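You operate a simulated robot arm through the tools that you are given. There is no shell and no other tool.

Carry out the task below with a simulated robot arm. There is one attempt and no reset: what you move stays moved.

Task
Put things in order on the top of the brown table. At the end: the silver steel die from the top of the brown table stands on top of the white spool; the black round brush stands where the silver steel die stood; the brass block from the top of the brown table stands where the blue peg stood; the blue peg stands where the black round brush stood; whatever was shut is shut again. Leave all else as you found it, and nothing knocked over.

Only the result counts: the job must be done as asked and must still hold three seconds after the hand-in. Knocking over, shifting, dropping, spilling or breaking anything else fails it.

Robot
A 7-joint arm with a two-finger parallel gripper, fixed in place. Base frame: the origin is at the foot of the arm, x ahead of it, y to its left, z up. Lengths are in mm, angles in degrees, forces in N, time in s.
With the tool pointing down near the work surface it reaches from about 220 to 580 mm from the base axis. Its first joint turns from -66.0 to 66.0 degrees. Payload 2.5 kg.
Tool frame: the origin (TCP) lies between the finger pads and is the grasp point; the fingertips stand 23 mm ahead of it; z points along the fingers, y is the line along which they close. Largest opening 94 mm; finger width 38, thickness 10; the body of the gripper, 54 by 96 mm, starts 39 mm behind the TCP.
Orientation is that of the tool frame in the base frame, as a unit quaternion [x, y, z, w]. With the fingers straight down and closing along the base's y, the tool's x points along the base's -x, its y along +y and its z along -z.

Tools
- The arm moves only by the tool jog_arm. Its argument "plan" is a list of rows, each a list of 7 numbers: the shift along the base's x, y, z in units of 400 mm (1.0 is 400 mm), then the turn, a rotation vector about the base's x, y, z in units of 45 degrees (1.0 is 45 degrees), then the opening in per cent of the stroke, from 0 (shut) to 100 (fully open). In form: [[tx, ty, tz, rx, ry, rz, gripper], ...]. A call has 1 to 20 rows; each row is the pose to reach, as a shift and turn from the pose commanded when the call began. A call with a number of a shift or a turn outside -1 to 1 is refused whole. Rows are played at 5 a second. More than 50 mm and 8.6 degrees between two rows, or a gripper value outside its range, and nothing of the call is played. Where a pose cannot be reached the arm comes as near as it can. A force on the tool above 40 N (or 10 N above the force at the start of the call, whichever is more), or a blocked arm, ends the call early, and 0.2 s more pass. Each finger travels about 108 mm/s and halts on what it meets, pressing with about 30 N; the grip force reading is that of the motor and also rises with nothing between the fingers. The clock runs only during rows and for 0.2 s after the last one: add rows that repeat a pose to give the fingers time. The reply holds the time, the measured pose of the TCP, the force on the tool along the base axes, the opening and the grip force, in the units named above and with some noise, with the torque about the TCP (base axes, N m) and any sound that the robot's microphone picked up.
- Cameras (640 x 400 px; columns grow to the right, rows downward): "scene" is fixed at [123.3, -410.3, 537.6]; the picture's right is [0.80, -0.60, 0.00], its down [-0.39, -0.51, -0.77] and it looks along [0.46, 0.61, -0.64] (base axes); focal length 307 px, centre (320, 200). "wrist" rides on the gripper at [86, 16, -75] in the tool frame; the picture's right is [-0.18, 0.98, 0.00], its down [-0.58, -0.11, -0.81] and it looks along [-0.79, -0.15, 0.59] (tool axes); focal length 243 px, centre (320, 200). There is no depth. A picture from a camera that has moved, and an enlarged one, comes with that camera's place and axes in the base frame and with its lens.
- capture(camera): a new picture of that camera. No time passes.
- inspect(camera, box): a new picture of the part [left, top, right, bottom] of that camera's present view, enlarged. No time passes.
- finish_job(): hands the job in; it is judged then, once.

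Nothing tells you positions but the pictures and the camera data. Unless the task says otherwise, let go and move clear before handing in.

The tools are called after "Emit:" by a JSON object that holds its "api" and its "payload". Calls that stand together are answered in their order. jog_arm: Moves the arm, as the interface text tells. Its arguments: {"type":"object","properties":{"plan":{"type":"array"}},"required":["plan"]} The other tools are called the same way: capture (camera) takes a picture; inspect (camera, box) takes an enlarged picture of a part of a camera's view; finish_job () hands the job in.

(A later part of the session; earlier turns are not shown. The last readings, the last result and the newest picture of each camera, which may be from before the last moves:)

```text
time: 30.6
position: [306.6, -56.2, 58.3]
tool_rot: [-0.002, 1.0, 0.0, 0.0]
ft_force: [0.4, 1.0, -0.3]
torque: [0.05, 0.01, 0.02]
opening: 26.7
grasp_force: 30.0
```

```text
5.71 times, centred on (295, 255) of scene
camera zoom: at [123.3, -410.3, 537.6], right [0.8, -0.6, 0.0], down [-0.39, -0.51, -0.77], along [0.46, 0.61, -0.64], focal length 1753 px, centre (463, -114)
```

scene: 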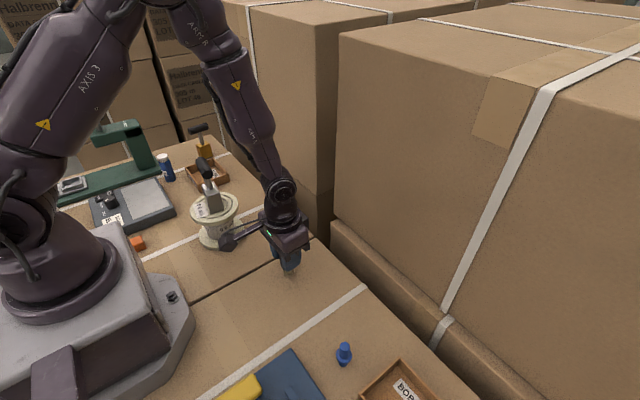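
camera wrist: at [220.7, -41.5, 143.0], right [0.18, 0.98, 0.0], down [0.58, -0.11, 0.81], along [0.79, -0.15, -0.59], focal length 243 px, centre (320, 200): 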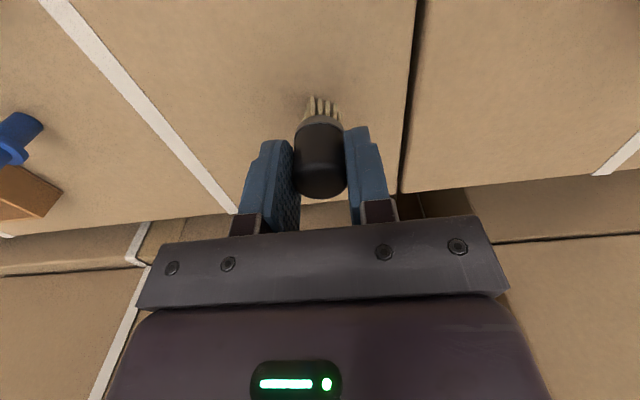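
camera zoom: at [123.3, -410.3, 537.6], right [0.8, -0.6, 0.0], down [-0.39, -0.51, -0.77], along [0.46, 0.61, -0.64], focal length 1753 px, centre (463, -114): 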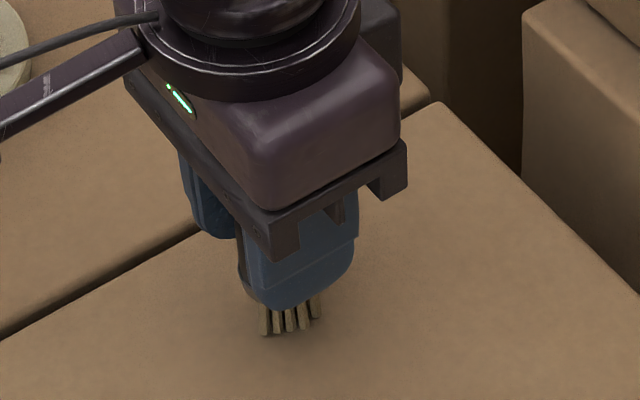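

Emit:
{"api": "jog_arm", "payload": {"plan": [[0, 0, -0.0012, 0, 0, 0, 0], [0, 0, -0.0012, 0, 0, 0, 0], [0, 0, -0.0012, 0, 0, 0, 29], [0, 0, -0.0012, 0, 0, 0, 32], [0, 0, -0.0012, 0, 0, 0, 40], [0, 0, -0.0012, 0, 0, 0, 60], [0, 0, -0.0012, 0, 0, 0, 60]]}}

Emit:
{"api": "capture", "payload": {"camera": "wrist"}}

Emit:
{"api": "inspect", "payload": {"camera": "scene", "box": [260, 220, 330, 290]}}

```text
time: 32.2
position: [306.3, -56.3, 57.4]
tool_rot: [-0.001, 1.0, 0.0, 0.0]
ft_force: [-0.4, 0.5, -0.1]
torque: [0.0, -0.01, -0.01]
opening: 56.4
grasp_force: 0.0
```

```text
taken
camera wrist: at [221.5, -39.6, 131.8], right [0.18, 0.98, 0.0], down [0.58, -0.11, 0.81], along [0.79, -0.15, -0.59], focal length 243 px, centre (320, 200)
```

wrist: 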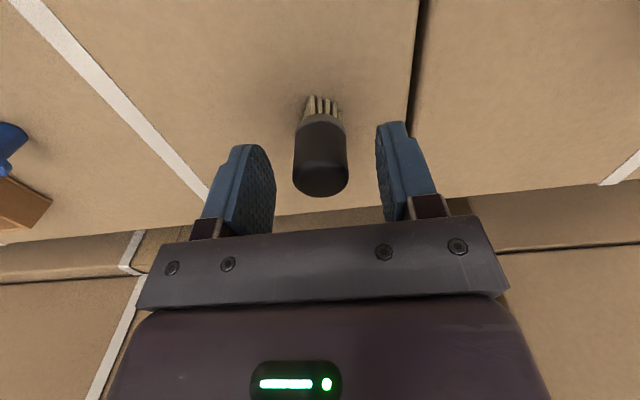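

```text
5.71 times, centred on (295, 255) of scene
camera zoom: at [123.3, -410.3, 537.6], right [0.8, -0.6, 0.0], down [-0.39, -0.51, -0.77], along [0.46, 0.61, -0.64], focal length 1753 px, centre (463, -114)
```

zoom: 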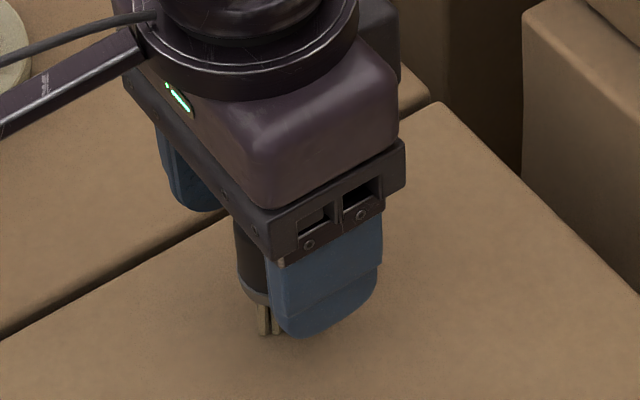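

The brush stands on its bristles at the old die place. I rise and move over to the blue peg.

Emit:
{"api": "jog_arm", "payload": {"plan": [[0, 0, 0.07, 0, 0, 0, 60], [0, 0, 0.16, 0, 0, 0, 60], [0, 0, 0.26, 0, 0, 0, 60], [-0.0085, -0.085, 0.3, 0, 0, -0.15, 60], [-0.017, -0.168, 0.3, 0, 0, -0.3, 60], [-0.0255, -0.252, 0.3, 0, 0, -0.45, 60], [-0.034, -0.336, 0.3, 0, 0, -0.6, 60], [-0.0425, -0.42, 0.3, 0, 0, -0.78, 60], [-0.051, -0.504, 0.3, 0, 0, -0.95, 60], [-0.051, -0.504, 0.3, 0, 0, -0.95, 60]]}}

Emit:
{"api": "jog_arm", "payload": {"plan": [[0, 0, -0.02, 0, 0, -0.16, 60], [0, 0, -0.03, 0, 0, -0.32, 60], [0, 0, -0.03, 0, 0, -0.48, 60], [0, 0, -0.03, 0, 0, -0.6, 60], [0, 0, -0.03, 0, 0, -0.6, 60]]}}

Emit:
{"api": "capture", "payload": {"camera": "wrist"}}

Emit:
{"api": "capture", "payload": {"camera": "scene"}}

Emit:
{"api": "inspect", "payload": {"camera": "wrist", "box": [250, 0, 410, 100]}}

```text
time: 34.4
position: [285.7, -259.2, 175.9]
tool_rot: [0.364, 0.931, -0.001, 0.001]
ft_force: [-0.6, 0.6, 0.2]
torque: [0.01, -0.02, 0.0]
opening: 56.4
grasp_force: 0.0
```

```text
time: 35.6
position: [286.4, -259.2, 166.0]
tool_rot: [0.572, 0.82, 0.0, 0.001]
ft_force: [0.3, -0.4, -0.7]
torque: [-0.02, -0.05, -0.06]
opening: 56.6
grasp_force: 0.0
```

```text
taken
camera wrist: at [272.6, -172.4, 239.3], right [0.99, 0.17, 0.0], down [0.1, -0.58, 0.81], along [0.14, -0.79, -0.59], focal length 243 px, centre (320, 200)
```

wrist: 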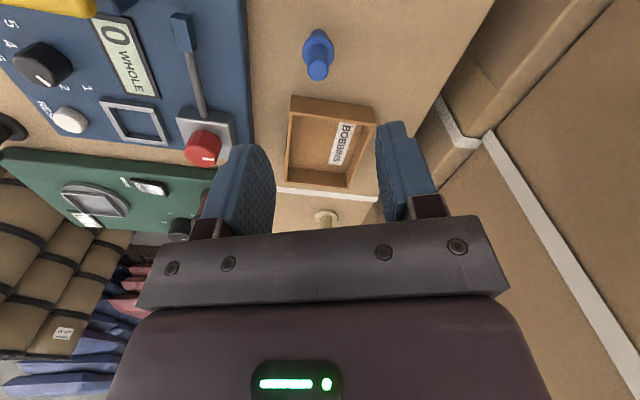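

```text
taken
```

scene: 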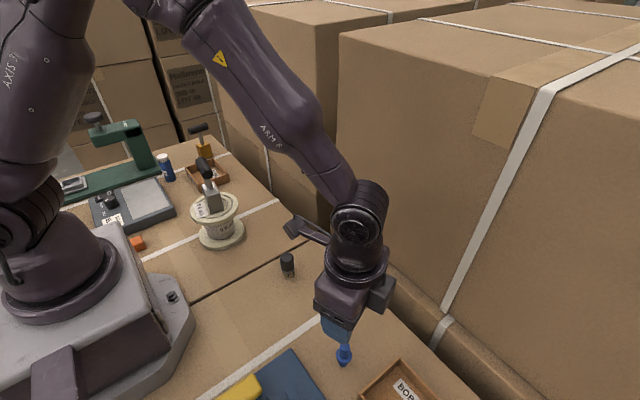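

```text
4.00 times, centred on (330, 50) of wrist
camera zoom: at [272.6, -172.4, 239.3], right [0.99, 0.17, 0.0], down [0.1, -0.58, 0.81], along [0.14, -0.79, -0.59], focal length 970 px, centre (280, 800)
```

zoom: 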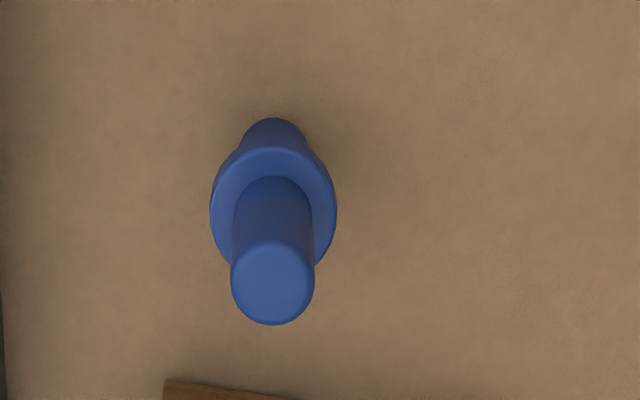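

The peg measures at (286.4,-257.3). I descend to grip its upper pin above the collar.

Emit:
{"api": "jog_arm", "payload": {"plan": [[0, 0.0045, -0.08, 0, 0, 0, 50], [0, 0.0045, -0.16, 0, 0, 0, 45], [0, 0.0045, -0.23, 0, 0, 0, 45], [0, 0.0045, -0.26, 0, 0, 0, 45], [0, 0.0045, -0.26, 0, 0, 0, 45]]}}

Emit:
{"api": "capture", "payload": {"camera": "wrist"}}

Emit:
{"api": "inspect", "payload": {"camera": "scene", "box": [290, 290, 400, 380]}}

```text
time: 36.8
position: [286.1, -255.9, 62.1]
tool_rot: [0.57, 0.821, 0.0, 0.001]
ft_force: [0.7, 0.0, 0.1]
torque: [-0.01, 0.01, 0.02]
opening: 42.4
grasp_force: 0.1
```

```text
taken
camera wrist: at [271.7, -169.1, 135.5], right [0.99, 0.17, 0.0], down [0.1, -0.58, 0.81], along [0.14, -0.79, -0.59], focal length 243 px, centre (320, 200)
```

wrist: 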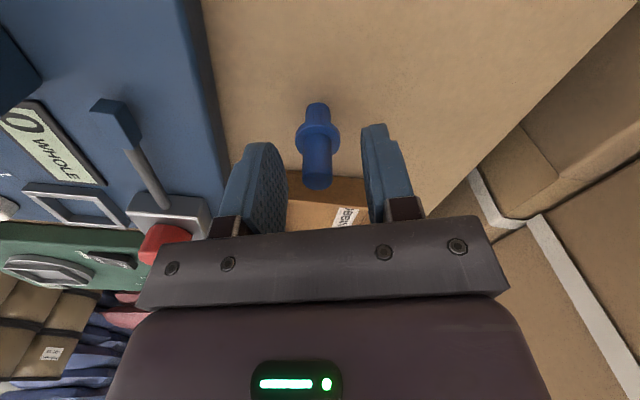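

```text
4.44 times, centred on (345, 335) of scene
camera zoom: at [123.3, -410.3, 537.6], right [0.8, -0.6, 0.0], down [-0.39, -0.51, -0.77], along [0.46, 0.61, -0.64], focal length 1364 px, centre (209, -400)
```

zoom: 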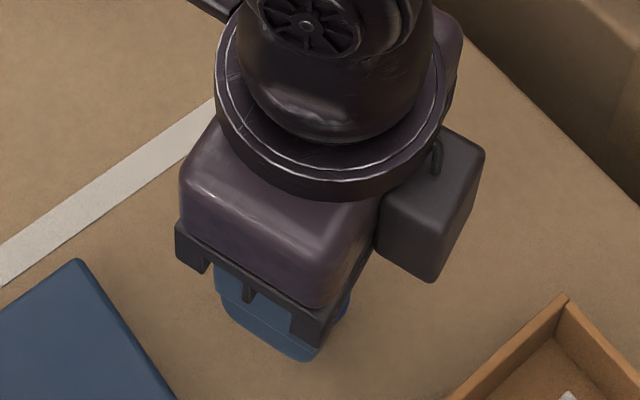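

The peg is between the fingers. I close and lift.

Emit:
{"api": "jog_arm", "payload": {"plan": [[0, 0, 0, 0, 0, 0, 32], [0, 0, 0, 0, 0, 0, 20], [0, 0, 0, 0, 0, 0, 10], [0, 0, 0, 0, 0, 0, 0], [0, 0, 0, 0, 0, 0, 0], [0, 0, 0, 0, 0, 0, 0]]}}

Emit:
{"api": "jog_arm", "payload": {"plan": [[0, 0, 0.02, 0, 0, 0, 0], [0, 0, 0.06, 0, 0, 0, 0], [0, 0, 0.06, 0, 0, 0, 0]]}}

Emit:
{"api": "capture", "payload": {"camera": "wrist"}}

Emit:
{"api": "inspect", "payload": {"camera": "scene", "box": [290, 290, 400, 380]}}

```text
time: 38.2
position: [284.7, -255.6, 62.7]
tool_rot: [0.57, 0.822, 0.0, -0.001]
ft_force: [0.0, -0.1, 0.2]
torque: [-0.01, -0.01, 0.02]
opening: 14.3
grasp_force: 29.6
```

```text
time: 39.0
position: [286.3, -255.0, 85.9]
tool_rot: [0.571, 0.821, 0.001, 0.0]
ft_force: [0.3, -0.1, 0.0]
torque: [0.0, 0.01, -0.05]
opening: 14.4
grasp_force: 30.3
```

```text
taken
camera wrist: at [272.4, -169.1, 159.5], right [0.99, 0.17, 0.0], down [0.1, -0.58, 0.81], along [0.14, -0.79, -0.59], focal length 243 px, centre (320, 200)
```

wrist: 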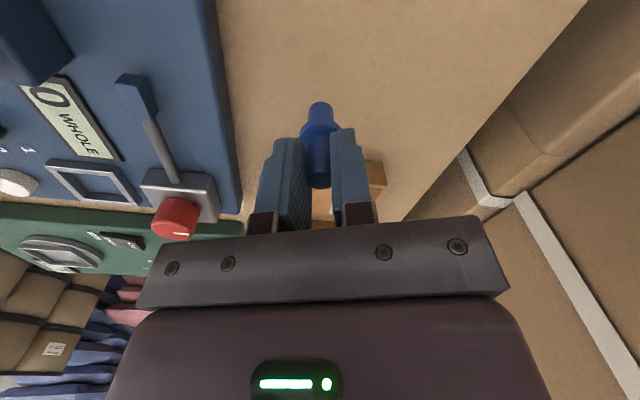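

```text
4.44 times, centred on (345, 335) of scene
camera zoom: at [123.3, -410.3, 537.6], right [0.8, -0.6, 0.0], down [-0.39, -0.51, -0.77], along [0.46, 0.61, -0.64], focal length 1364 px, centre (209, -400)
```

zoom: 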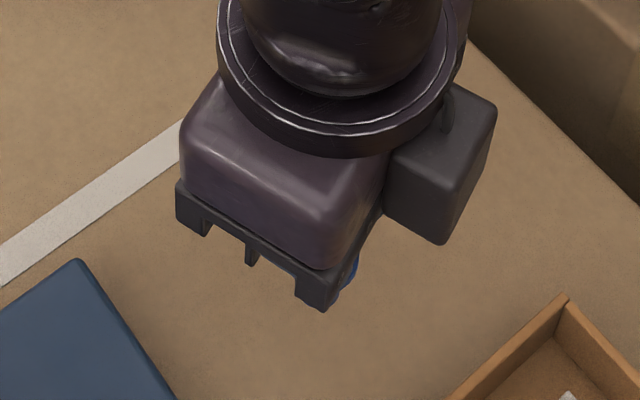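

The peg is held. I lift it high and carry it in two legs to the brush's old place at (224.5,298.4).

Emit:
{"api": "jog_arm", "payload": {"plan": [[0, 0, 0.1075, 0, 0, 0, 0], [0, 0, 0.215, 0, 0, 0, 0], [0, 0, 0.3225, 0, 0, 0, 0], [0, 0, 0.43, 0, 0, 0, 0], [0, 0, 0.5375, 0, 0, 0, 0], [0.0084, 0.099, 0.5375, 0, 0, 0.143, 0], [0.0167, 0.198, 0.5375, 0, 0, 0.286, 0], [0.0251, 0.297, 0.5375, 0, 0, 0.429, 0], [0.0334, 0.396, 0.5375, 0, 0, 0.571, 0], [0.0418, 0.495, 0.5375, 0, 0, 0.714, 0], [0.0501, 0.594, 0.5375, 0, 0, 0.857, 0], [0.0585, 0.693, 0.5375, 0, 0, 1.0, 0], [0.0585, 0.693, 0.5375, 0, 0, 1.0, 0]]}}

Emit:
{"api": "jog_arm", "payload": {"plan": [[-0.0267, 0.087, 0, 0, 0, 0.125, 0], [-0.0534, 0.174, 0, 0, 0, 0.25, 0], [-0.0802, 0.261, 0, 0, 0, 0.375, 0], [-0.1069, 0.3485, 0, 0, 0, 0.5, 0], [-0.1336, 0.4355, 0, 0, 0, 0.625, 0], [-0.1603, 0.523, 0, 0, 0, 0.75, 0], [-0.187, 0.61, 0, 0, 0, 0.875, 0], [-0.2138, 0.697, 0, 0, 0, 1.0, 0], [-0.2138, 0.697, 0, 0, 0, 1.0, 0]]}}

Emit:
{"api": "capture", "payload": {"camera": "wrist"}}

Emit:
{"api": "capture", "payload": {"camera": "scene"}}

```text
time: 41.8
position: [311.5, 17.5, 299.9]
tool_rot: [0.212, 0.977, 0.0, -0.001]
ft_force: [-0.1, 0.1, 0.3]
torque: [0.0, 0.01, 0.0]
opening: 14.1
grasp_force: 30.3
```

```text
time: 43.8
position: [221.6, 300.6, 298.1]
tool_rot: [-0.178, 0.984, 0.0, 0.0]
ft_force: [0.0, -0.5, 0.1]
torque: [0.0, 0.0, 0.02]
opening: 14.0
grasp_force: 29.8
```

```text
taken
camera wrist: at [136.5, 285.6, 371.9], right [-0.17, 0.99, 0.0], down [0.58, 0.1, 0.81], along [0.79, 0.14, -0.59], focal length 243 px, centre (320, 200)
```

wrist: 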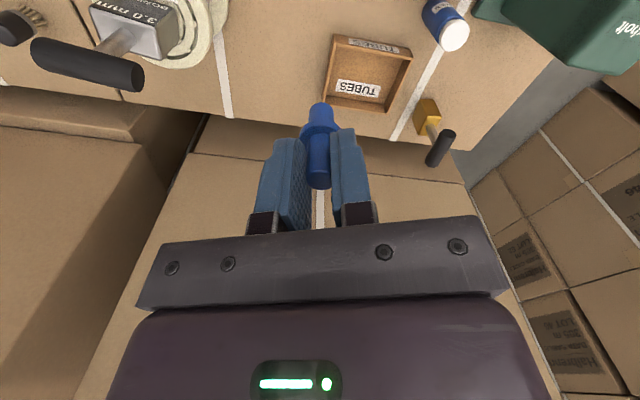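

```text
taken
```

scene: 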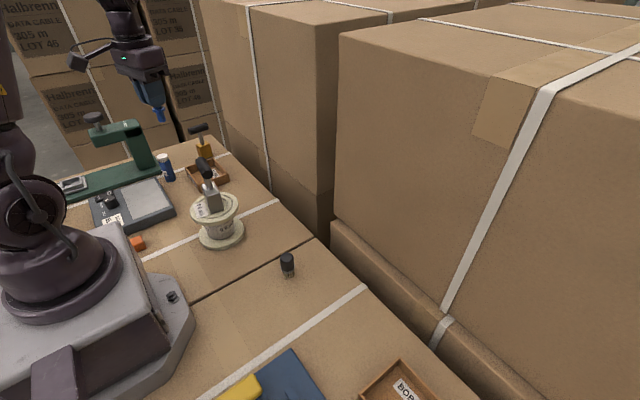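

I have the brass block in clear view, so I enlarge it, then lower the peg.

Emit:
{"api": "inspect", "payload": {"camera": "wrist", "box": [390, 85, 490, 175]}}

Emit:
{"api": "jog_arm", "payload": {"plan": [[0, 0, -0.11, 0, 0, 0, 0], [0, 0, -0.22, 0, 0, 0, 0], [0, 0, -0.33, 0, 0, 0, 0], [0, 0, -0.44, 0, 0, 0, 0], [0, 0, -0.53, 0, 0, 0, 0], [0, 0, -0.565, 0, 0, 0, 0], [0, 0, -0.565, 0, 0, 0, 0]]}}

Emit:
{"api": "inspect", "payload": {"camera": "scene", "box": [145, 120, 245, 220]}}

Emit:
{"api": "capture", "payload": {"camera": "wrist"}}

```text
4.44 times, centred on (440, 130) of wrist
camera zoom: at [136.5, 285.6, 371.9], right [-0.17, 0.99, 0.0], down [0.58, 0.1, 0.81], along [0.79, 0.14, -0.59], focal length 1078 px, centre (-213, 511)
```

zoom: 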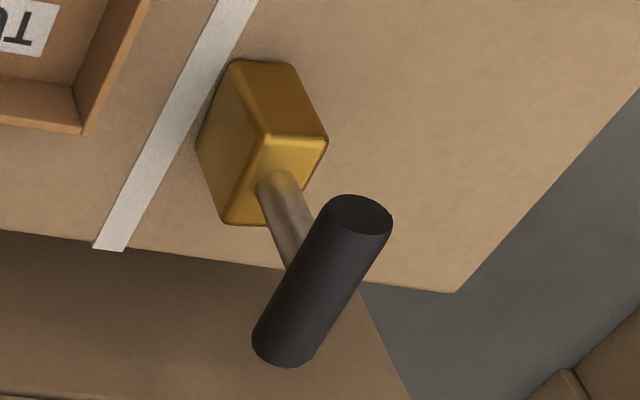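

```text
time: 45.4
position: [221.9, 301.1, 75.3]
tool_rot: [-0.177, 0.984, 0.001, 0.001]
ft_force: [0.6, 0.8, -0.1]
torque: [0.0, 0.01, -0.03]
opening: 14.0
grasp_force: 30.2
```

```text
4.00 times, centred on (195, 170) of scene
camera zoom: at [123.3, -410.3, 537.6], right [0.8, -0.6, 0.0], down [-0.39, -0.51, -0.77], along [0.46, 0.61, -0.64], focal length 1227 px, centre (820, 320)
```

zoom: 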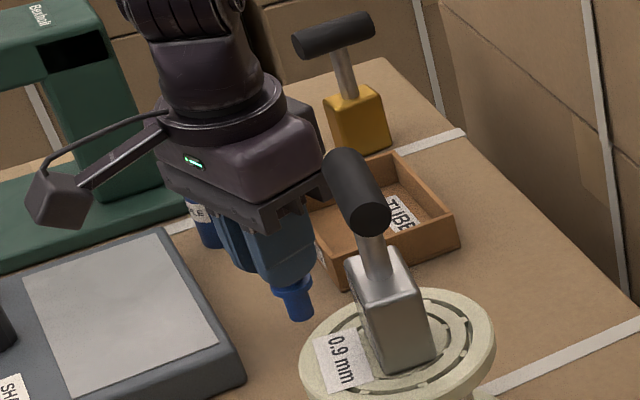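

```text
taken
camera wrist: at [137.6, 285.4, 148.2], right [-0.17, 0.99, 0.0], down [0.58, 0.1, 0.81], along [0.79, 0.14, -0.59], focal length 243 px, centre (320, 200)
```

wrist: 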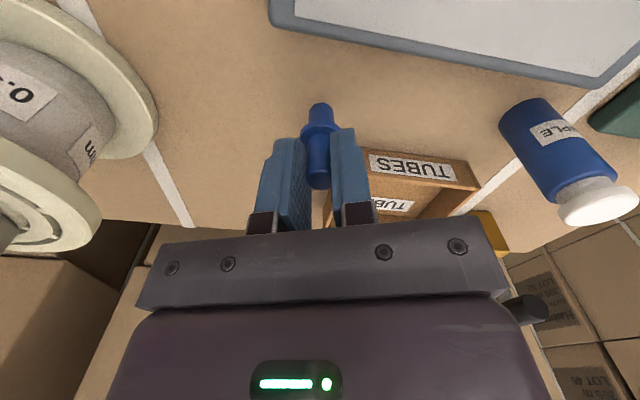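

The peg is over the brush's old place, and the camera pose matches the earlier brush grasp there. I lower to the gripping height and release.

Emit:
{"api": "jog_arm", "payload": {"plan": [[0, 0, -0.015, 0, 0, 0, 0], [0, 0, -0.027, 0, 0, 0, 0], [0, 0, -0.0325, 0, 0, 0, 0], [0, 0, -0.0325, 0, 0, 0, 0], [0, 0, -0.0325, 0, 0, 0, 0]]}}

Emit:
{"api": "inspect", "payload": {"camera": "scene", "box": [160, 150, 230, 220]}}

```text
time: 46.6
position: [224.0, 299.0, 61.3]
tool_rot: [-0.177, 0.984, 0.0, 0.0]
ft_force: [-2.4, -1.2, 10.7]
torque: [-0.08, 0.06, -0.01]
opening: 14.0
grasp_force: 30.0
```

```text
5.71 times, centred on (195, 185) of scene
camera zoom: at [123.2, -410.3, 537.6], right [0.8, -0.6, 0.0], down [-0.39, -0.51, -0.77], along [0.46, 0.61, -0.64], focal length 1753 px, centre (1034, 286)
```

zoom: 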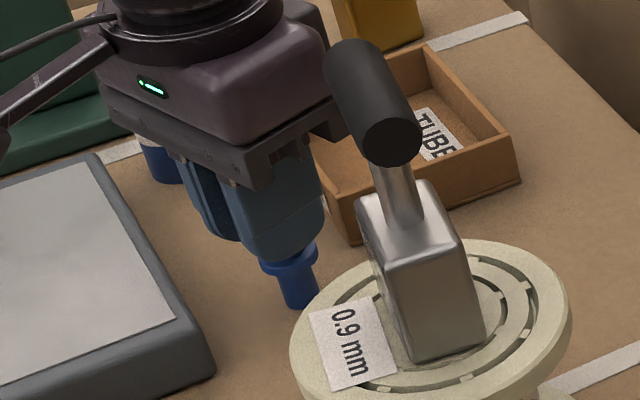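

It's in contact with the table with about 10 N. I relieve that a little and open.

Emit:
{"api": "jog_arm", "payload": {"plan": [[0, 0, 0.0012, 0, 0, 0, 0], [0, 0, 0.0012, 0, 0, 0, 0], [0, 0, 0.0012, 0, 0, 0, 17], [0, 0, 0.0012, 0, 0, 0, 22], [0, 0, 0.0012, 0, 0, 0, 35], [0, 0, 0.0012, 0, 0, 0, 50], [0, 0, 0.0012, 0, 0, 0, 50]]}}

Emit:
{"api": "jog_arm", "payload": {"plan": [[0, 0, 0.03, 0, 0, 0, 50], [0, 0, 0.1, 0, 0, 0, 50], [0, 0, 0.2, 0, 0, 0, 50], [0, 0, 0.3, 0, 0, 0, 50], [0, 0, 0.3, 0, 0, 0, 50]]}}

Emit:
{"api": "capture", "payload": {"camera": "wrist"}}

Emit:
{"api": "capture", "payload": {"camera": "scene"}}

Emit:
{"api": "inspect", "payload": {"camera": "scene", "box": [160, 110, 250, 220]}}

```text
time: 48.2
position: [224.5, 300.2, 62.0]
tool_rot: [-0.178, 0.984, 0.0, 0.0]
ft_force: [0.3, 0.4, -1.0]
torque: [0.02, -0.04, -0.01]
opening: 47.2
grasp_force: 0.0
```

```text
time: 49.4
position: [224.9, 298.7, 183.0]
tool_rot: [-0.177, 0.984, 0.001, 0.0]
ft_force: [-0.3, -0.6, 0.0]
torque: [0.0, -0.01, 0.01]
opening: 47.0
grasp_force: 0.1
```

```text
taken
camera wrist: at [139.3, 284.2, 256.3], right [-0.17, 0.99, 0.0], down [0.58, 0.1, 0.81], along [0.79, 0.14, -0.59], focal length 243 px, centre (320, 200)
```

wrist: 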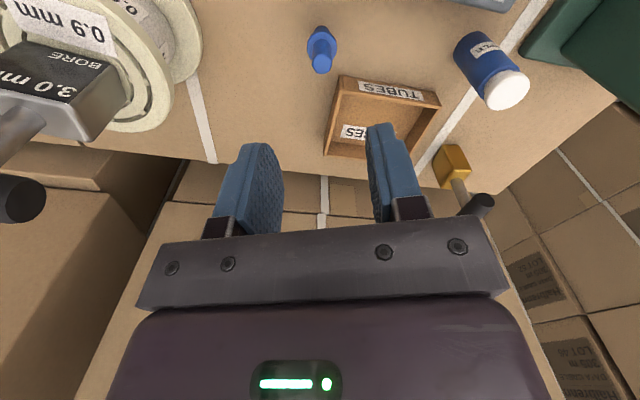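

```text
taken
```

scene: 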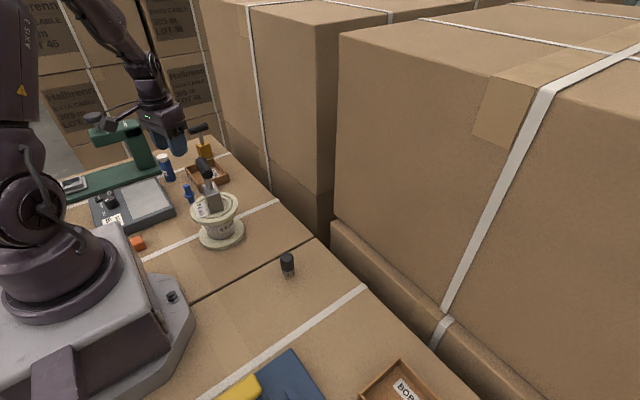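

```text
3.64 times, centred on (205, 165) of scene
camera zoom: at [123.3, -410.3, 537.6], right [0.8, -0.6, 0.0], down [-0.39, -0.51, -0.77], along [0.46, 0.61, -0.64], focal length 1116 px, centre (738, 327)
```

zoom: 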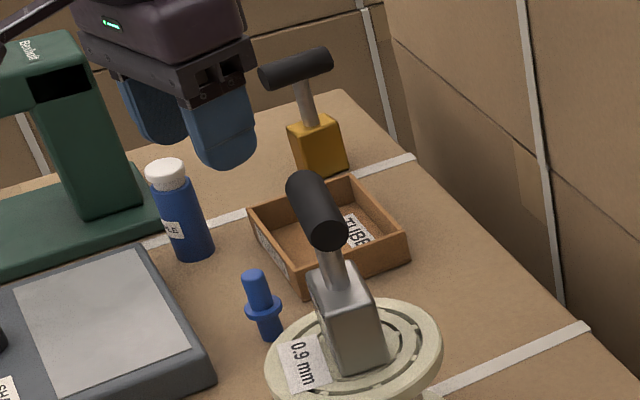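

The peg now stands where the brush was. For the brass block (bar centre about (345,500,104), turned about 9°) I'll grip the bar by its two ends with the tool tilted outward about 20° to gain reach. First I turn and tilt the tool in free air.

Emit:
{"api": "jog_arm", "payload": {"plan": [[0.02, 0.029, 0.021, 0, 0, 0.143, 60], [0.04, 0.058, 0.042, 0, 0, 0.286, 70], [0.06, 0.087, 0.063, 0, 0, 0.429, 80], [0.08, 0.116, 0.084, 0, 0, 0.571, 90], [0.1, 0.145, 0.105, 0, 0, 0.714, 100], [0.12, 0.174, 0.126, 0, 0, 0.857, 100], [0.139, 0.2035, 0.146, 0, 0, 1.0, 100], [0.139, 0.2035, 0.146, 0, 0, 1.0, 100]]}}

Emit:
{"api": "jog_arm", "payload": {"plan": [[0, 0, 0, 0, 0, 0.15, 100], [0, 0, 0, 0, 0, 0.3, 100], [0, 0, 0, 0, 0, 0.45, 100], [0, 0, 0, 0, 0, 0.6, 100], [0, 0, 0, 0, 0, 0.7467, 100], [0, 0, 0, 0, 0, 0.7467, 100]]}}

Emit:
{"api": "jog_arm", "payload": {"plan": [[0, 0, 0, 0.146, 0.023, 0, 100], [0, 0, 0, 0.292, 0.046, 0, 100], [0, 0, 0, 0.439, 0.069, 0, 100], [0, 0, 0, 0.439, 0.069, 0, 100]]}}

Emit:
{"api": "capture", "payload": {"camera": "wrist"}}

Emit:
{"api": "capture", "payload": {"camera": "scene"}}

```text
time: 51.2
position: [281.5, 382.0, 241.0]
tool_rot: [-0.541, 0.841, 0.0, 0.0]
ft_force: [1.2, 0.0, -0.2]
torque: [0.04, 0.0, 0.03]
opening: 93.8
grasp_force: 0.0
```

```text
time: 52.6
position: [280.4, 381.7, 240.6]
tool_rot: [0.762, -0.648, -0.001, 0.0]
ft_force: [0.2, 0.6, -0.2]
torque: [0.02, -0.01, 0.0]
opening: 93.9
grasp_force: 0.0
```

```text
time: 53.6
position: [280.7, 382.1, 240.4]
tool_rot: [0.749, -0.639, -0.133, -0.113]
ft_force: [-0.5, -0.2, -0.2]
torque: [0.03, 0.02, -0.02]
opening: 93.8
grasp_force: 0.1
```

```text
taken
camera wrist: at [281.4, 273.4, 280.7], right [-1.0, 0.02, 0.06], down [0.06, 0.28, 0.96], along [0.0, 0.96, -0.28], focal length 243 px, centre (320, 200)
```

wrist: 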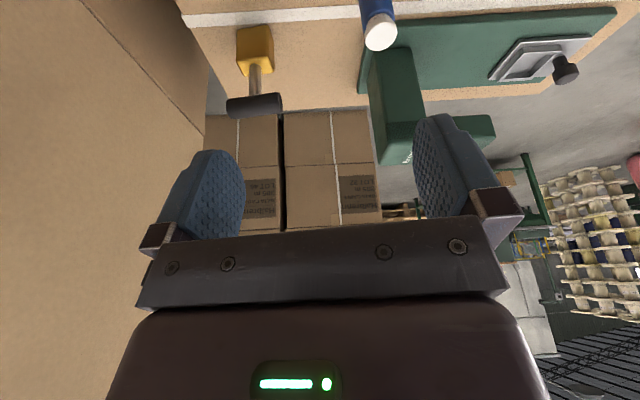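

```text
taken
```

scene: 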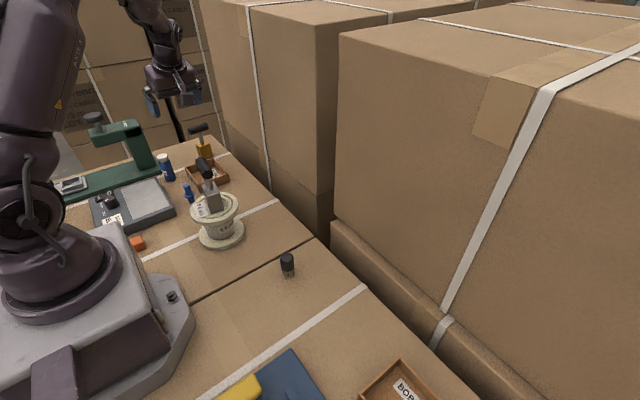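

Now the brass block shows clearly ahead. I enlarge it for a precise fix.

Emit:
{"api": "inspect", "payload": {"camera": "wrist", "box": [210, 10, 310, 130]}}

Emit:
{"api": "inspect", "payload": {"camera": "scene", "box": [130, 60, 230, 170]}}

```text
3.33 times, centred on (260, 70) of wrist
camera zoom: at [281.4, 273.4, 280.7], right [-1.0, 0.02, 0.06], down [0.06, 0.28, 0.96], along [0.0, 0.96, -0.28], focal length 809 px, centre (520, 633)
```

zoom: 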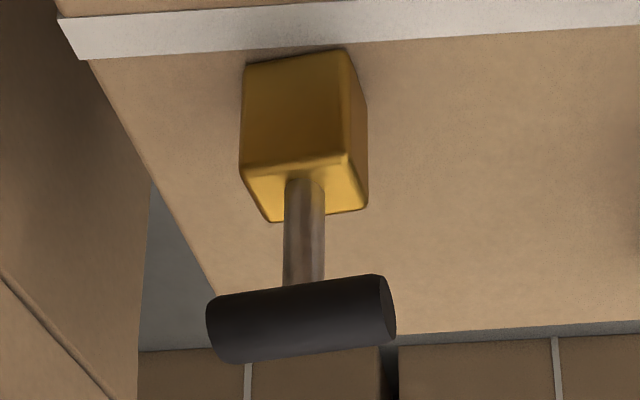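

```text
3.64 times, centred on (180, 115) of scene
camera zoom: at [123.3, -410.3, 537.6], right [0.8, -0.6, 0.0], down [-0.39, -0.51, -0.77], along [0.46, 0.61, -0.64], focal length 1116 px, centre (829, 509)
```

zoom: 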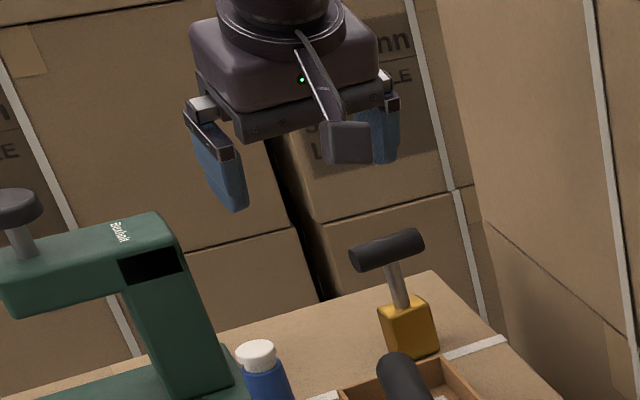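

The bar centre works out near (345,497,105). I approach along the tool axis to about 70 mm short of it.

Emit:
{"api": "jog_arm", "payload": {"plan": [[0.043, 0.0583, -0.0431, 0, 0, 0, 100], [0.0859, 0.1167, -0.0863, 0, 0, 0, 100], [0.1289, 0.175, -0.1294, 0, 0, 0, 100], [0.1718, 0.2333, -0.1725, 0, 0, 0, 100], [0.1718, 0.2333, -0.1725, 0, 0, 0, 100]]}}

Emit:
{"api": "capture", "payload": {"camera": "wrist"}}

Emit:
{"api": "inspect", "payload": {"camera": "wrist", "box": [240, 20, 400, 150]}}

Emit:
{"api": "inspect", "payload": {"camera": "scene", "box": [150, 80, 250, 180]}}

```text
time: 54.8
position: [349.9, 477.0, 171.6]
tool_rot: [0.75, -0.639, -0.132, -0.112]
ft_force: [-0.7, 0.5, -1.0]
torque: [-0.01, -0.03, 0.0]
opening: 93.9
grasp_force: 0.1
```

```text
taken
camera wrist: at [352.2, 369.1, 210.7], right [-1.0, 0.02, 0.06], down [0.06, 0.29, 0.96], along [0.0, 0.96, -0.29], focal length 243 px, centre (320, 200)
```

wrist: 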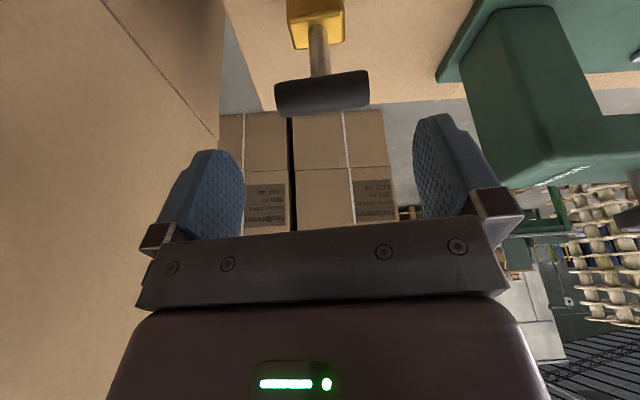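

```text
3.08 times, centred on (320, 85) of wrist
camera zoom: at [352.2, 369.1, 210.7], right [-1.0, 0.02, 0.06], down [0.06, 0.29, 0.96], along [0.0, 0.96, -0.29], focal length 746 px, centre (320, 554)
```

zoom: 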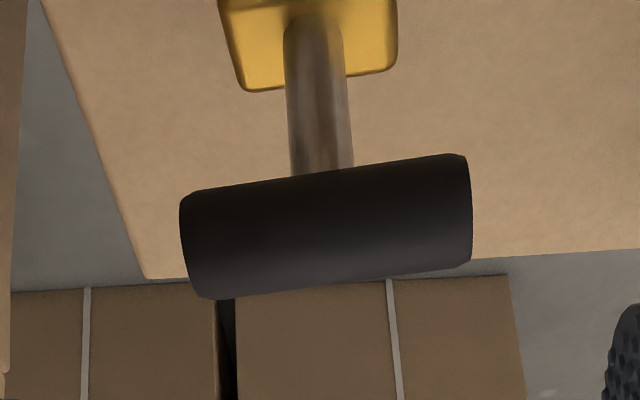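

```text
4.00 times, centred on (200, 130) of scene
camera zoom: at [123.3, -410.3, 537.6], right [0.8, -0.6, 0.0], down [-0.39, -0.51, -0.77], along [0.46, 0.61, -0.64], focal length 1227 px, centre (800, 480)
```

zoom: 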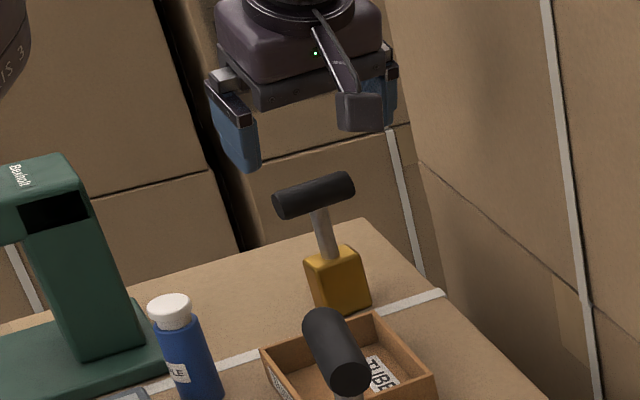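

I'm about 67 mm from the bar and lined up within a few millimetres. I go closer, to 25 mm short, and look again.

Emit:
{"api": "jog_arm", "payload": {"plan": [[-0.004, 0.0085, -0.05, 0, 0, 0, 100], [-0.0078, 0.017, -0.1003, 0, 0, 0, 100], [-0.0078, 0.017, -0.1003, 0, 0, 0, 100]]}}

Emit:
{"api": "capture", "payload": {"camera": "wrist"}}

Emit:
{"api": "inspect", "payload": {"camera": "wrist", "box": [200, 60, 460, 220]}}

Emit:
{"api": "inspect", "payload": {"camera": "scene", "box": [160, 80, 240, 170]}}

```text
time: 55.6
position: [347.3, 483.8, 129.9]
tool_rot: [0.75, -0.639, -0.132, -0.113]
ft_force: [0.6, -0.3, 0.7]
torque: [-0.01, 0.0, -0.01]
opening: 94.2
grasp_force: 0.1
```

```text
taken
camera wrist: at [348.3, 375.5, 169.1], right [-1.0, 0.02, 0.06], down [0.06, 0.28, 0.96], along [0.0, 0.96, -0.28], focal length 243 px, centre (320, 200)
```

wrist: 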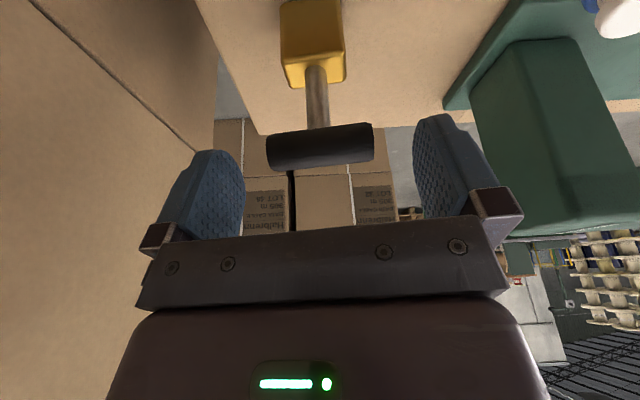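

```text
2.46 times, centred on (330, 140) of wrist
camera zoom: at [348.3, 375.5, 169.1], right [-1.0, 0.02, 0.06], down [0.06, 0.28, 0.96], along [0.0, 0.96, -0.28], focal length 597 px, centre (295, 348)
```

zoom: 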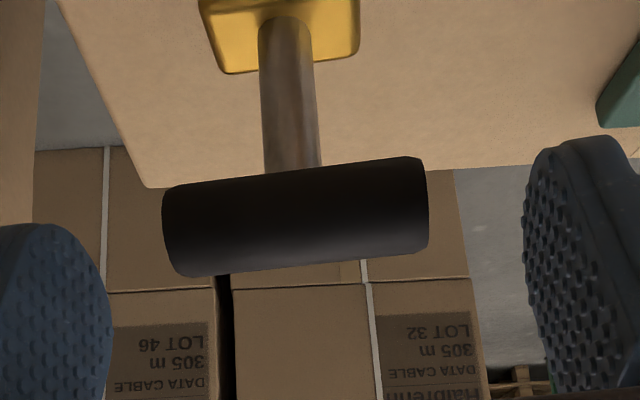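

```text
4.44 times, centred on (200, 125) of scene
camera zoom: at [123.3, -410.3, 537.6], right [0.8, -0.6, 0.0], down [-0.39, -0.51, -0.77], along [0.46, 0.61, -0.64], focal length 1364 px, centre (853, 533)
```

zoom: 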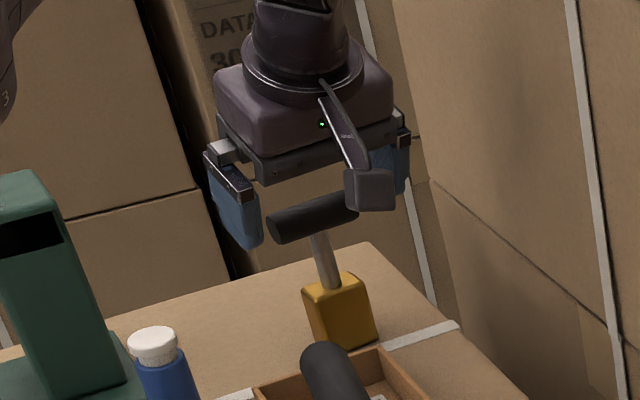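

Two views from the hand put the bar 27 mm ahead along the tool axis and centred within 2 mm. I move onto it.

Emit:
{"api": "jog_arm", "payload": {"plan": [[-0.0015, 0.0136, -0.0305, 0, 0, 0, 100], [-0.003, 0.0272, -0.061, 0, 0, 0, 100], [-0.003, 0.0272, -0.061, 0, 0, 0, 100]]}}

Emit:
{"api": "capture", "payload": {"camera": "wrist"}}

Emit:
{"api": "inspect", "payload": {"camera": "scene", "box": [160, 80, 240, 170]}}

```text
time: 56.4
position: [345.1, 493.4, 106.0]
tool_rot: [0.75, -0.639, -0.132, -0.113]
ft_force: [0.1, -0.7, 0.2]
torque: [0.0, 0.03, -0.02]
opening: 94.2
grasp_force: 0.0
```

```text
taken
camera wrist: at [347.3, 384.7, 145.6], right [-1.0, 0.02, 0.06], down [0.06, 0.28, 0.96], along [0.0, 0.96, -0.28], focal length 243 px, centre (320, 200)
```

wrist: 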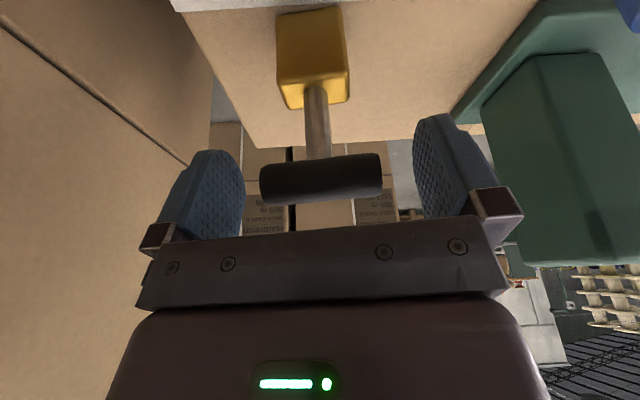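

```text
4.44 times, centred on (200, 125) of scene
camera zoom: at [123.3, -410.3, 537.6], right [0.8, -0.6, 0.0], down [-0.39, -0.51, -0.77], along [0.46, 0.61, -0.64], focal length 1364 px, centre (853, 533)
```

zoom: 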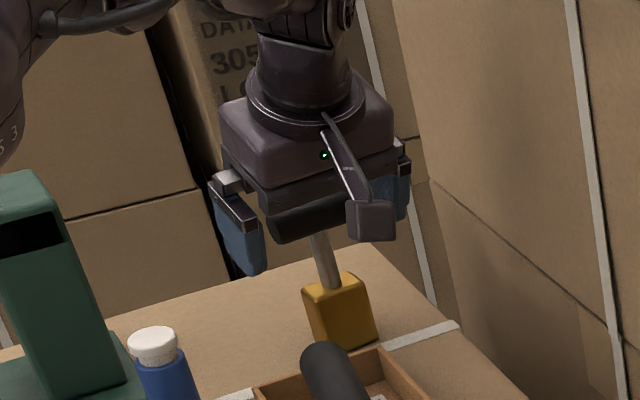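

The bar's ends sit between the fingers at the grasp point. I close on them gradually.

Emit:
{"api": "jog_arm", "payload": {"plan": [[0, 0, 0, 0, 0, 0, 80], [0, 0, 0, 0, 0, 0, 70], [0, 0, 0, 0, 0, 0, 66], [0, 0, 0, 0, 0, 0, 64], [0, 0, 0, 0, 0, 0, 62], [0, 0, 0, 0, 0, 0, 60], [0, 0, 0, 0, 0, 0, 55], [0, 0, 0, 0, 0, 0, 30], [0, 0, 0, 0, 0, 0, 0], [0, 0, 0, 0, 0, 0, 0]]}}

Emit:
{"api": "capture", "payload": {"camera": "wrist"}}

Emit:
{"api": "inspect", "payload": {"camera": "scene", "box": [160, 80, 240, 170]}}

```text
time: 58.6
position: [345.5, 493.2, 105.9]
tool_rot: [0.749, -0.639, -0.132, -0.112]
ft_force: [2.2, 0.7, -0.7]
torque: [0.04, -0.09, 0.01]
opening: 58.6
grasp_force: 30.3
```

```text
taken
camera wrist: at [347.4, 384.7, 145.8], right [-1.0, 0.02, 0.06], down [0.06, 0.28, 0.96], along [0.0, 0.96, -0.28], focal length 243 px, centre (320, 200)
```

wrist: 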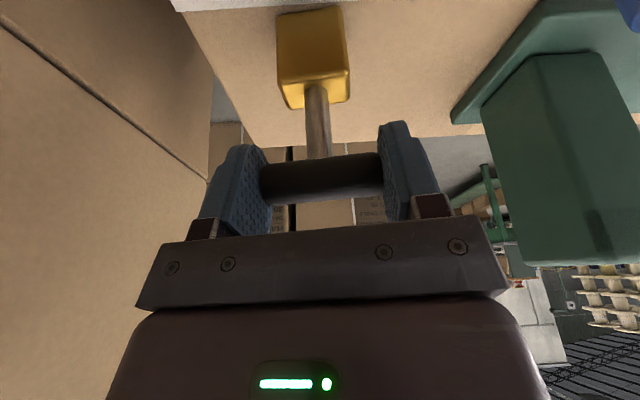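

```text
4.44 times, centred on (200, 125) of scene
camera zoom: at [123.3, -410.3, 537.6], right [0.8, -0.6, 0.0], down [-0.39, -0.51, -0.77], along [0.46, 0.61, -0.64], focal length 1364 px, centre (853, 533)
```

zoom: 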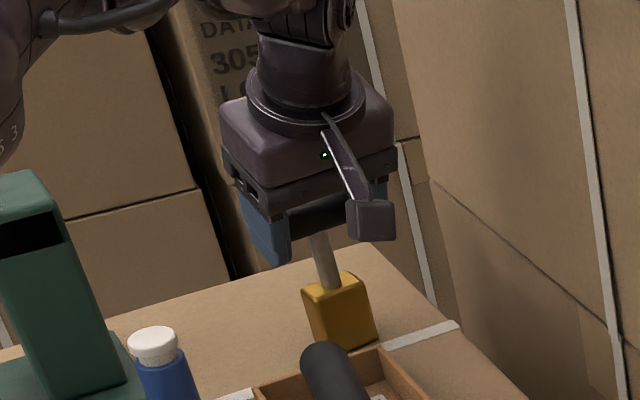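

Gripped at 58.6 mm with no disturbance of the block. I lift slowly straight up and check.

Emit:
{"api": "jog_arm", "payload": {"plan": [[0, 0, 0.01, 0, 0, 0, 0], [0, 0, 0.03, 0, 0, 0, 0], [0, 0, 0.06, 0, 0, 0, 0], [0, 0, 0.06, 0, 0, 0, 0]]}}

Emit:
{"api": "capture", "payload": {"camera": "wrist"}}

Emit:
{"api": "inspect", "payload": {"camera": "scene", "box": [160, 80, 240, 170]}}

```text
time: 59.6
position: [344.8, 492.3, 131.1]
tool_rot: [0.749, -0.64, -0.132, -0.112]
ft_force: [-0.4, -0.3, -4.8]
torque: [-0.03, 0.03, 0.05]
opening: 58.4
grasp_force: 30.1
```

```text
taken
camera wrist: at [346.7, 384.4, 171.0], right [-1.0, 0.02, 0.06], down [0.07, 0.29, 0.96], along [0.0, 0.96, -0.29], focal length 243 px, centre (320, 200)
```

wrist: 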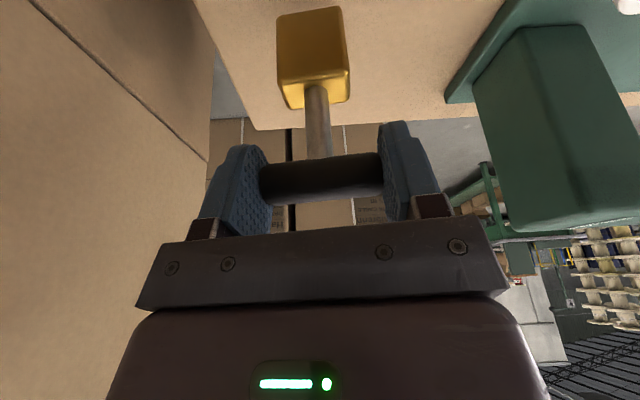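

```text
4.44 times, centred on (200, 125) of scene
camera zoom: at [123.3, -410.3, 537.6], right [0.8, -0.6, 0.0], down [-0.39, -0.51, -0.77], along [0.46, 0.61, -0.64], focal length 1364 px, centre (853, 533)
```

zoom: 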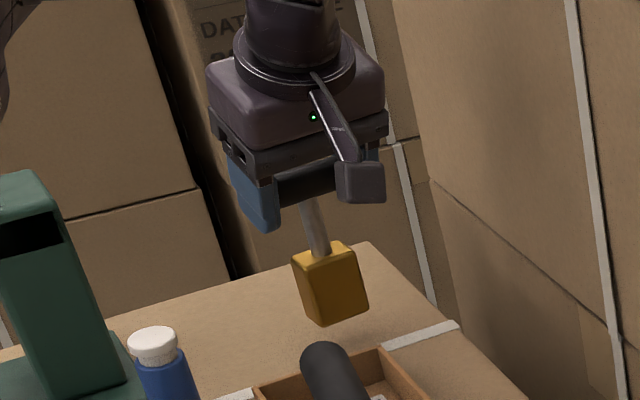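

The brass block is held and hanging straight. I carry it in an outside arc, above and clear of the die, toward the peg's old place at (286.5,-257.3).

Emit:
{"api": "jog_arm", "payload": {"plan": [[-0.0038, -0.0425, 0.083, 0, 0, 0, 0], [-0.0075, -0.085, 0.166, 0, 0, 0, 0], [-0.0113, -0.1275, 0.249, 0, 0, 0, 0], [0.0066, -0.2061, 0.2704, 0, 0, -0.126, 0], [0.0244, -0.2846, 0.2919, 0, 0, -0.253, 0], [0.0423, -0.3632, 0.3133, 0, 0, -0.379, 0], [0.0602, -0.4418, 0.3347, 0, 0, -0.506, 0], [0.0781, -0.5204, 0.3561, 0, 0, -0.632, 0], [0.0959, -0.5989, 0.3776, 0, 0, -0.759, 0], [0.1138, -0.6775, 0.399, 0, 0, -0.885, 0], [0.1138, -0.6775, 0.399, 0, 0, -0.885, 0]]}}

Emit:
{"api": "capture", "payload": {"camera": "wrist"}}

Emit:
{"api": "capture", "payload": {"camera": "scene"}}

```text
time: 62.0
position: [391.0, 223.0, 293.5]
tool_rot: [-0.486, 0.857, 0.086, 0.151]
ft_force: [0.0, 0.6, -4.0]
torque: [-0.01, 0.02, -0.03]
opening: 58.5
grasp_force: 30.5
```

```text
taken
camera wrist: at [322.9, 139.4, 331.7], right [-0.75, 0.65, 0.06], down [0.23, 0.18, 0.96], along [0.61, 0.74, -0.29], focal length 243 px, centre (320, 200)
```

wrist: 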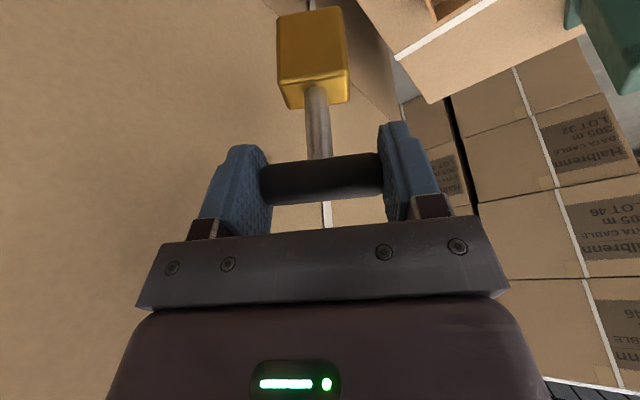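

```text
taken
```

scene: 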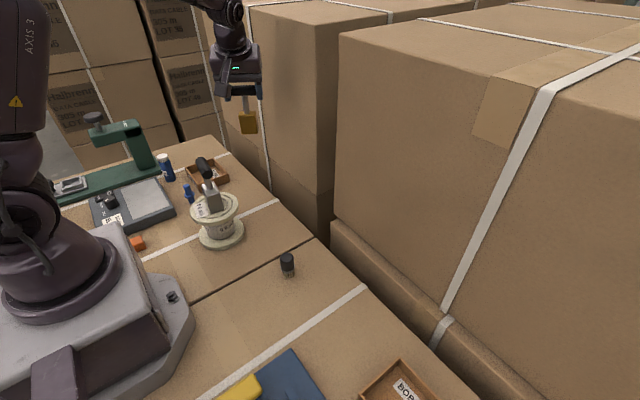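

Carried fine so far; the tall boxes stand at x≈500, so I keep the path at x≤390. Next leg.

Emit:
{"api": "jog_arm", "payload": {"plan": [[-0.0036, -0.0857, 0, 0, 0, -0.1264, 0], [-0.0071, -0.1714, 0, 0, 0, -0.2529, 0], [-0.0107, -0.2571, 0, 0, 0, -0.3793, 0], [-0.0143, -0.3429, 0, 0, 0, -0.5057, 0], [-0.0179, -0.4286, 0, 0, 0, -0.6321, 0], [-0.0214, -0.5143, 0, 0, 0, -0.7586, 0], [-0.025, -0.6, 0, 0, 0, -0.885, 0], [-0.025, -0.6, 0, 0, 0, -0.885, 0]]}}

Emit:
{"api": "jog_arm", "payload": {"plan": [[-0.0334, -0.0848, -0.0143, 0, 0, -0.1264, 0], [-0.0668, -0.1695, -0.0286, 0, 0, -0.2529, 0], [-0.1002, -0.2543, -0.0429, 0, 0, -0.3793, 0], [-0.1336, -0.339, -0.0571, 0, 0, -0.5057, 0], [-0.167, -0.4238, -0.0714, 0, 0, -0.6321, 0], [-0.2004, -0.5085, -0.0857, 0, 0, -0.7586, 0], [-0.2338, -0.5933, -0.1, 0, 0, -0.885, 0], [-0.2338, -0.5933, -0.1, 0, 0, -0.885, 0]]}}

Emit:
{"api": "capture", "payload": {"camera": "wrist"}}

Emit:
{"api": "capture", "payload": {"camera": "scene"}}

```text
time: 63.8
position: [382.8, -19.9, 291.8]
tool_rot: [-0.165, 0.971, 0.029, 0.171]
ft_force: [0.8, -0.6, -4.2]
torque: [0.0, 0.06, -0.04]
opening: 58.3
grasp_force: 29.9
```

```text
time: 65.6
position: [287.5, -257.2, 249.6]
tool_rot: [0.175, 0.969, -0.031, 0.17]
ft_force: [0.5, 0.1, -4.5]
torque: [0.01, 0.02, 0.03]
opening: 58.4
grasp_force: 29.3
```

```text
taken
camera wrist: at [194.8, -204.8, 288.4], right [0.51, 0.86, 0.06], down [0.22, -0.2, 0.96], along [0.83, -0.47, -0.29], focal length 243 px, centre (320, 200)
```

wrist: 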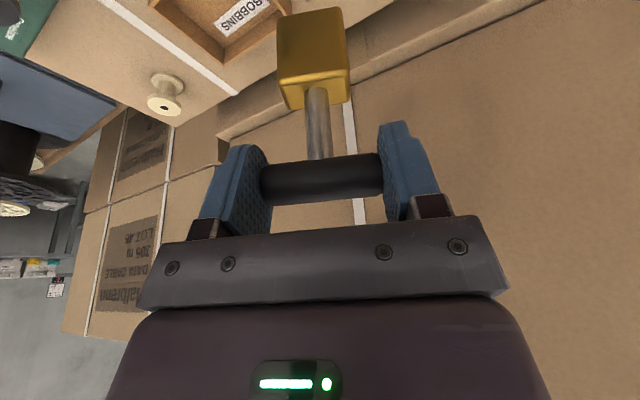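

```text
taken
```

scene: 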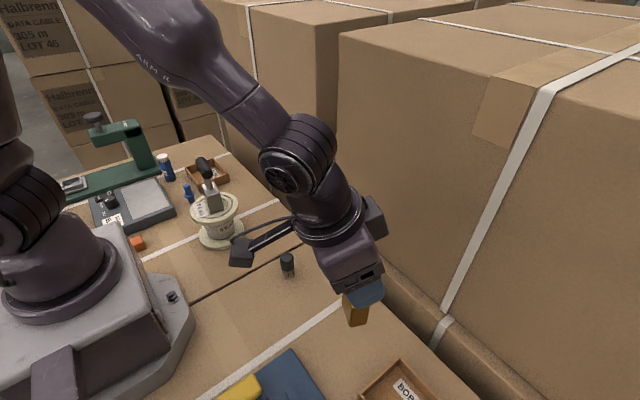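

The block hangs over the peg's old place. I lower it to about 12 mm above the table and check.

Emit:
{"api": "jog_arm", "payload": {"plan": [[0, 0, -0.09, 0, 0, 0, 0], [0, 0, -0.18, 0, 0, 0, 0], [0, 0, -0.26, 0, 0, 0, 0], [0, 0, -0.33, 0, 0, 0, 0], [0, 0, -0.33, 0, 0, 0, 0]]}}

Emit:
{"api": "capture", "payload": {"camera": "wrist"}}

Emit:
{"api": "inspect", "payload": {"camera": "scene", "box": [290, 280, 410, 390]}}

```text
time: 66.8
position: [288.6, -258.4, 121.2]
tool_rot: [0.175, 0.969, -0.03, 0.171]
ft_force: [-0.9, -0.2, -4.7]
torque: [0.0, 0.03, -0.02]
opening: 58.6
grasp_force: 30.2
```

```text
taken
camera wrist: at [194.8, -205.5, 160.7], right [0.51, 0.86, 0.06], down [0.22, -0.2, 0.96], along [0.84, -0.47, -0.28], focal length 243 px, centre (320, 200)
```

wrist: 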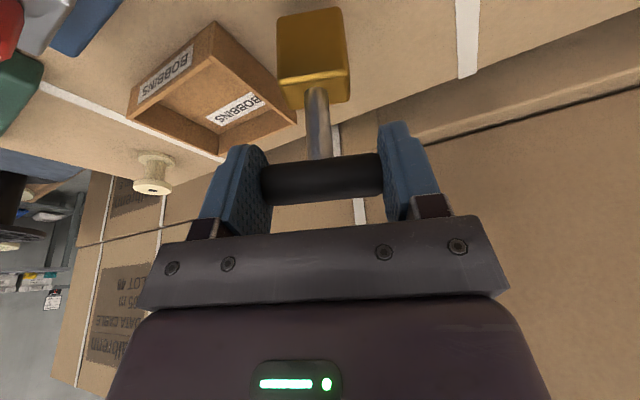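

```text
3.64 times, centred on (350, 335) of scene
camera zoom: at [123.3, -410.3, 537.6], right [0.8, -0.6, 0.0], down [-0.39, -0.51, -0.77], along [0.46, 0.61, -0.64], focal length 1116 px, centre (211, -291)
```

zoom: 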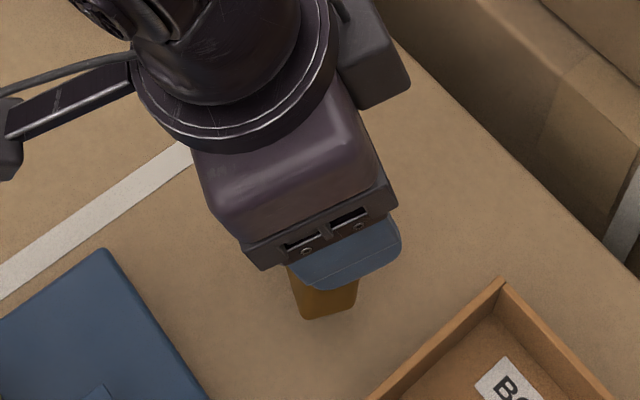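

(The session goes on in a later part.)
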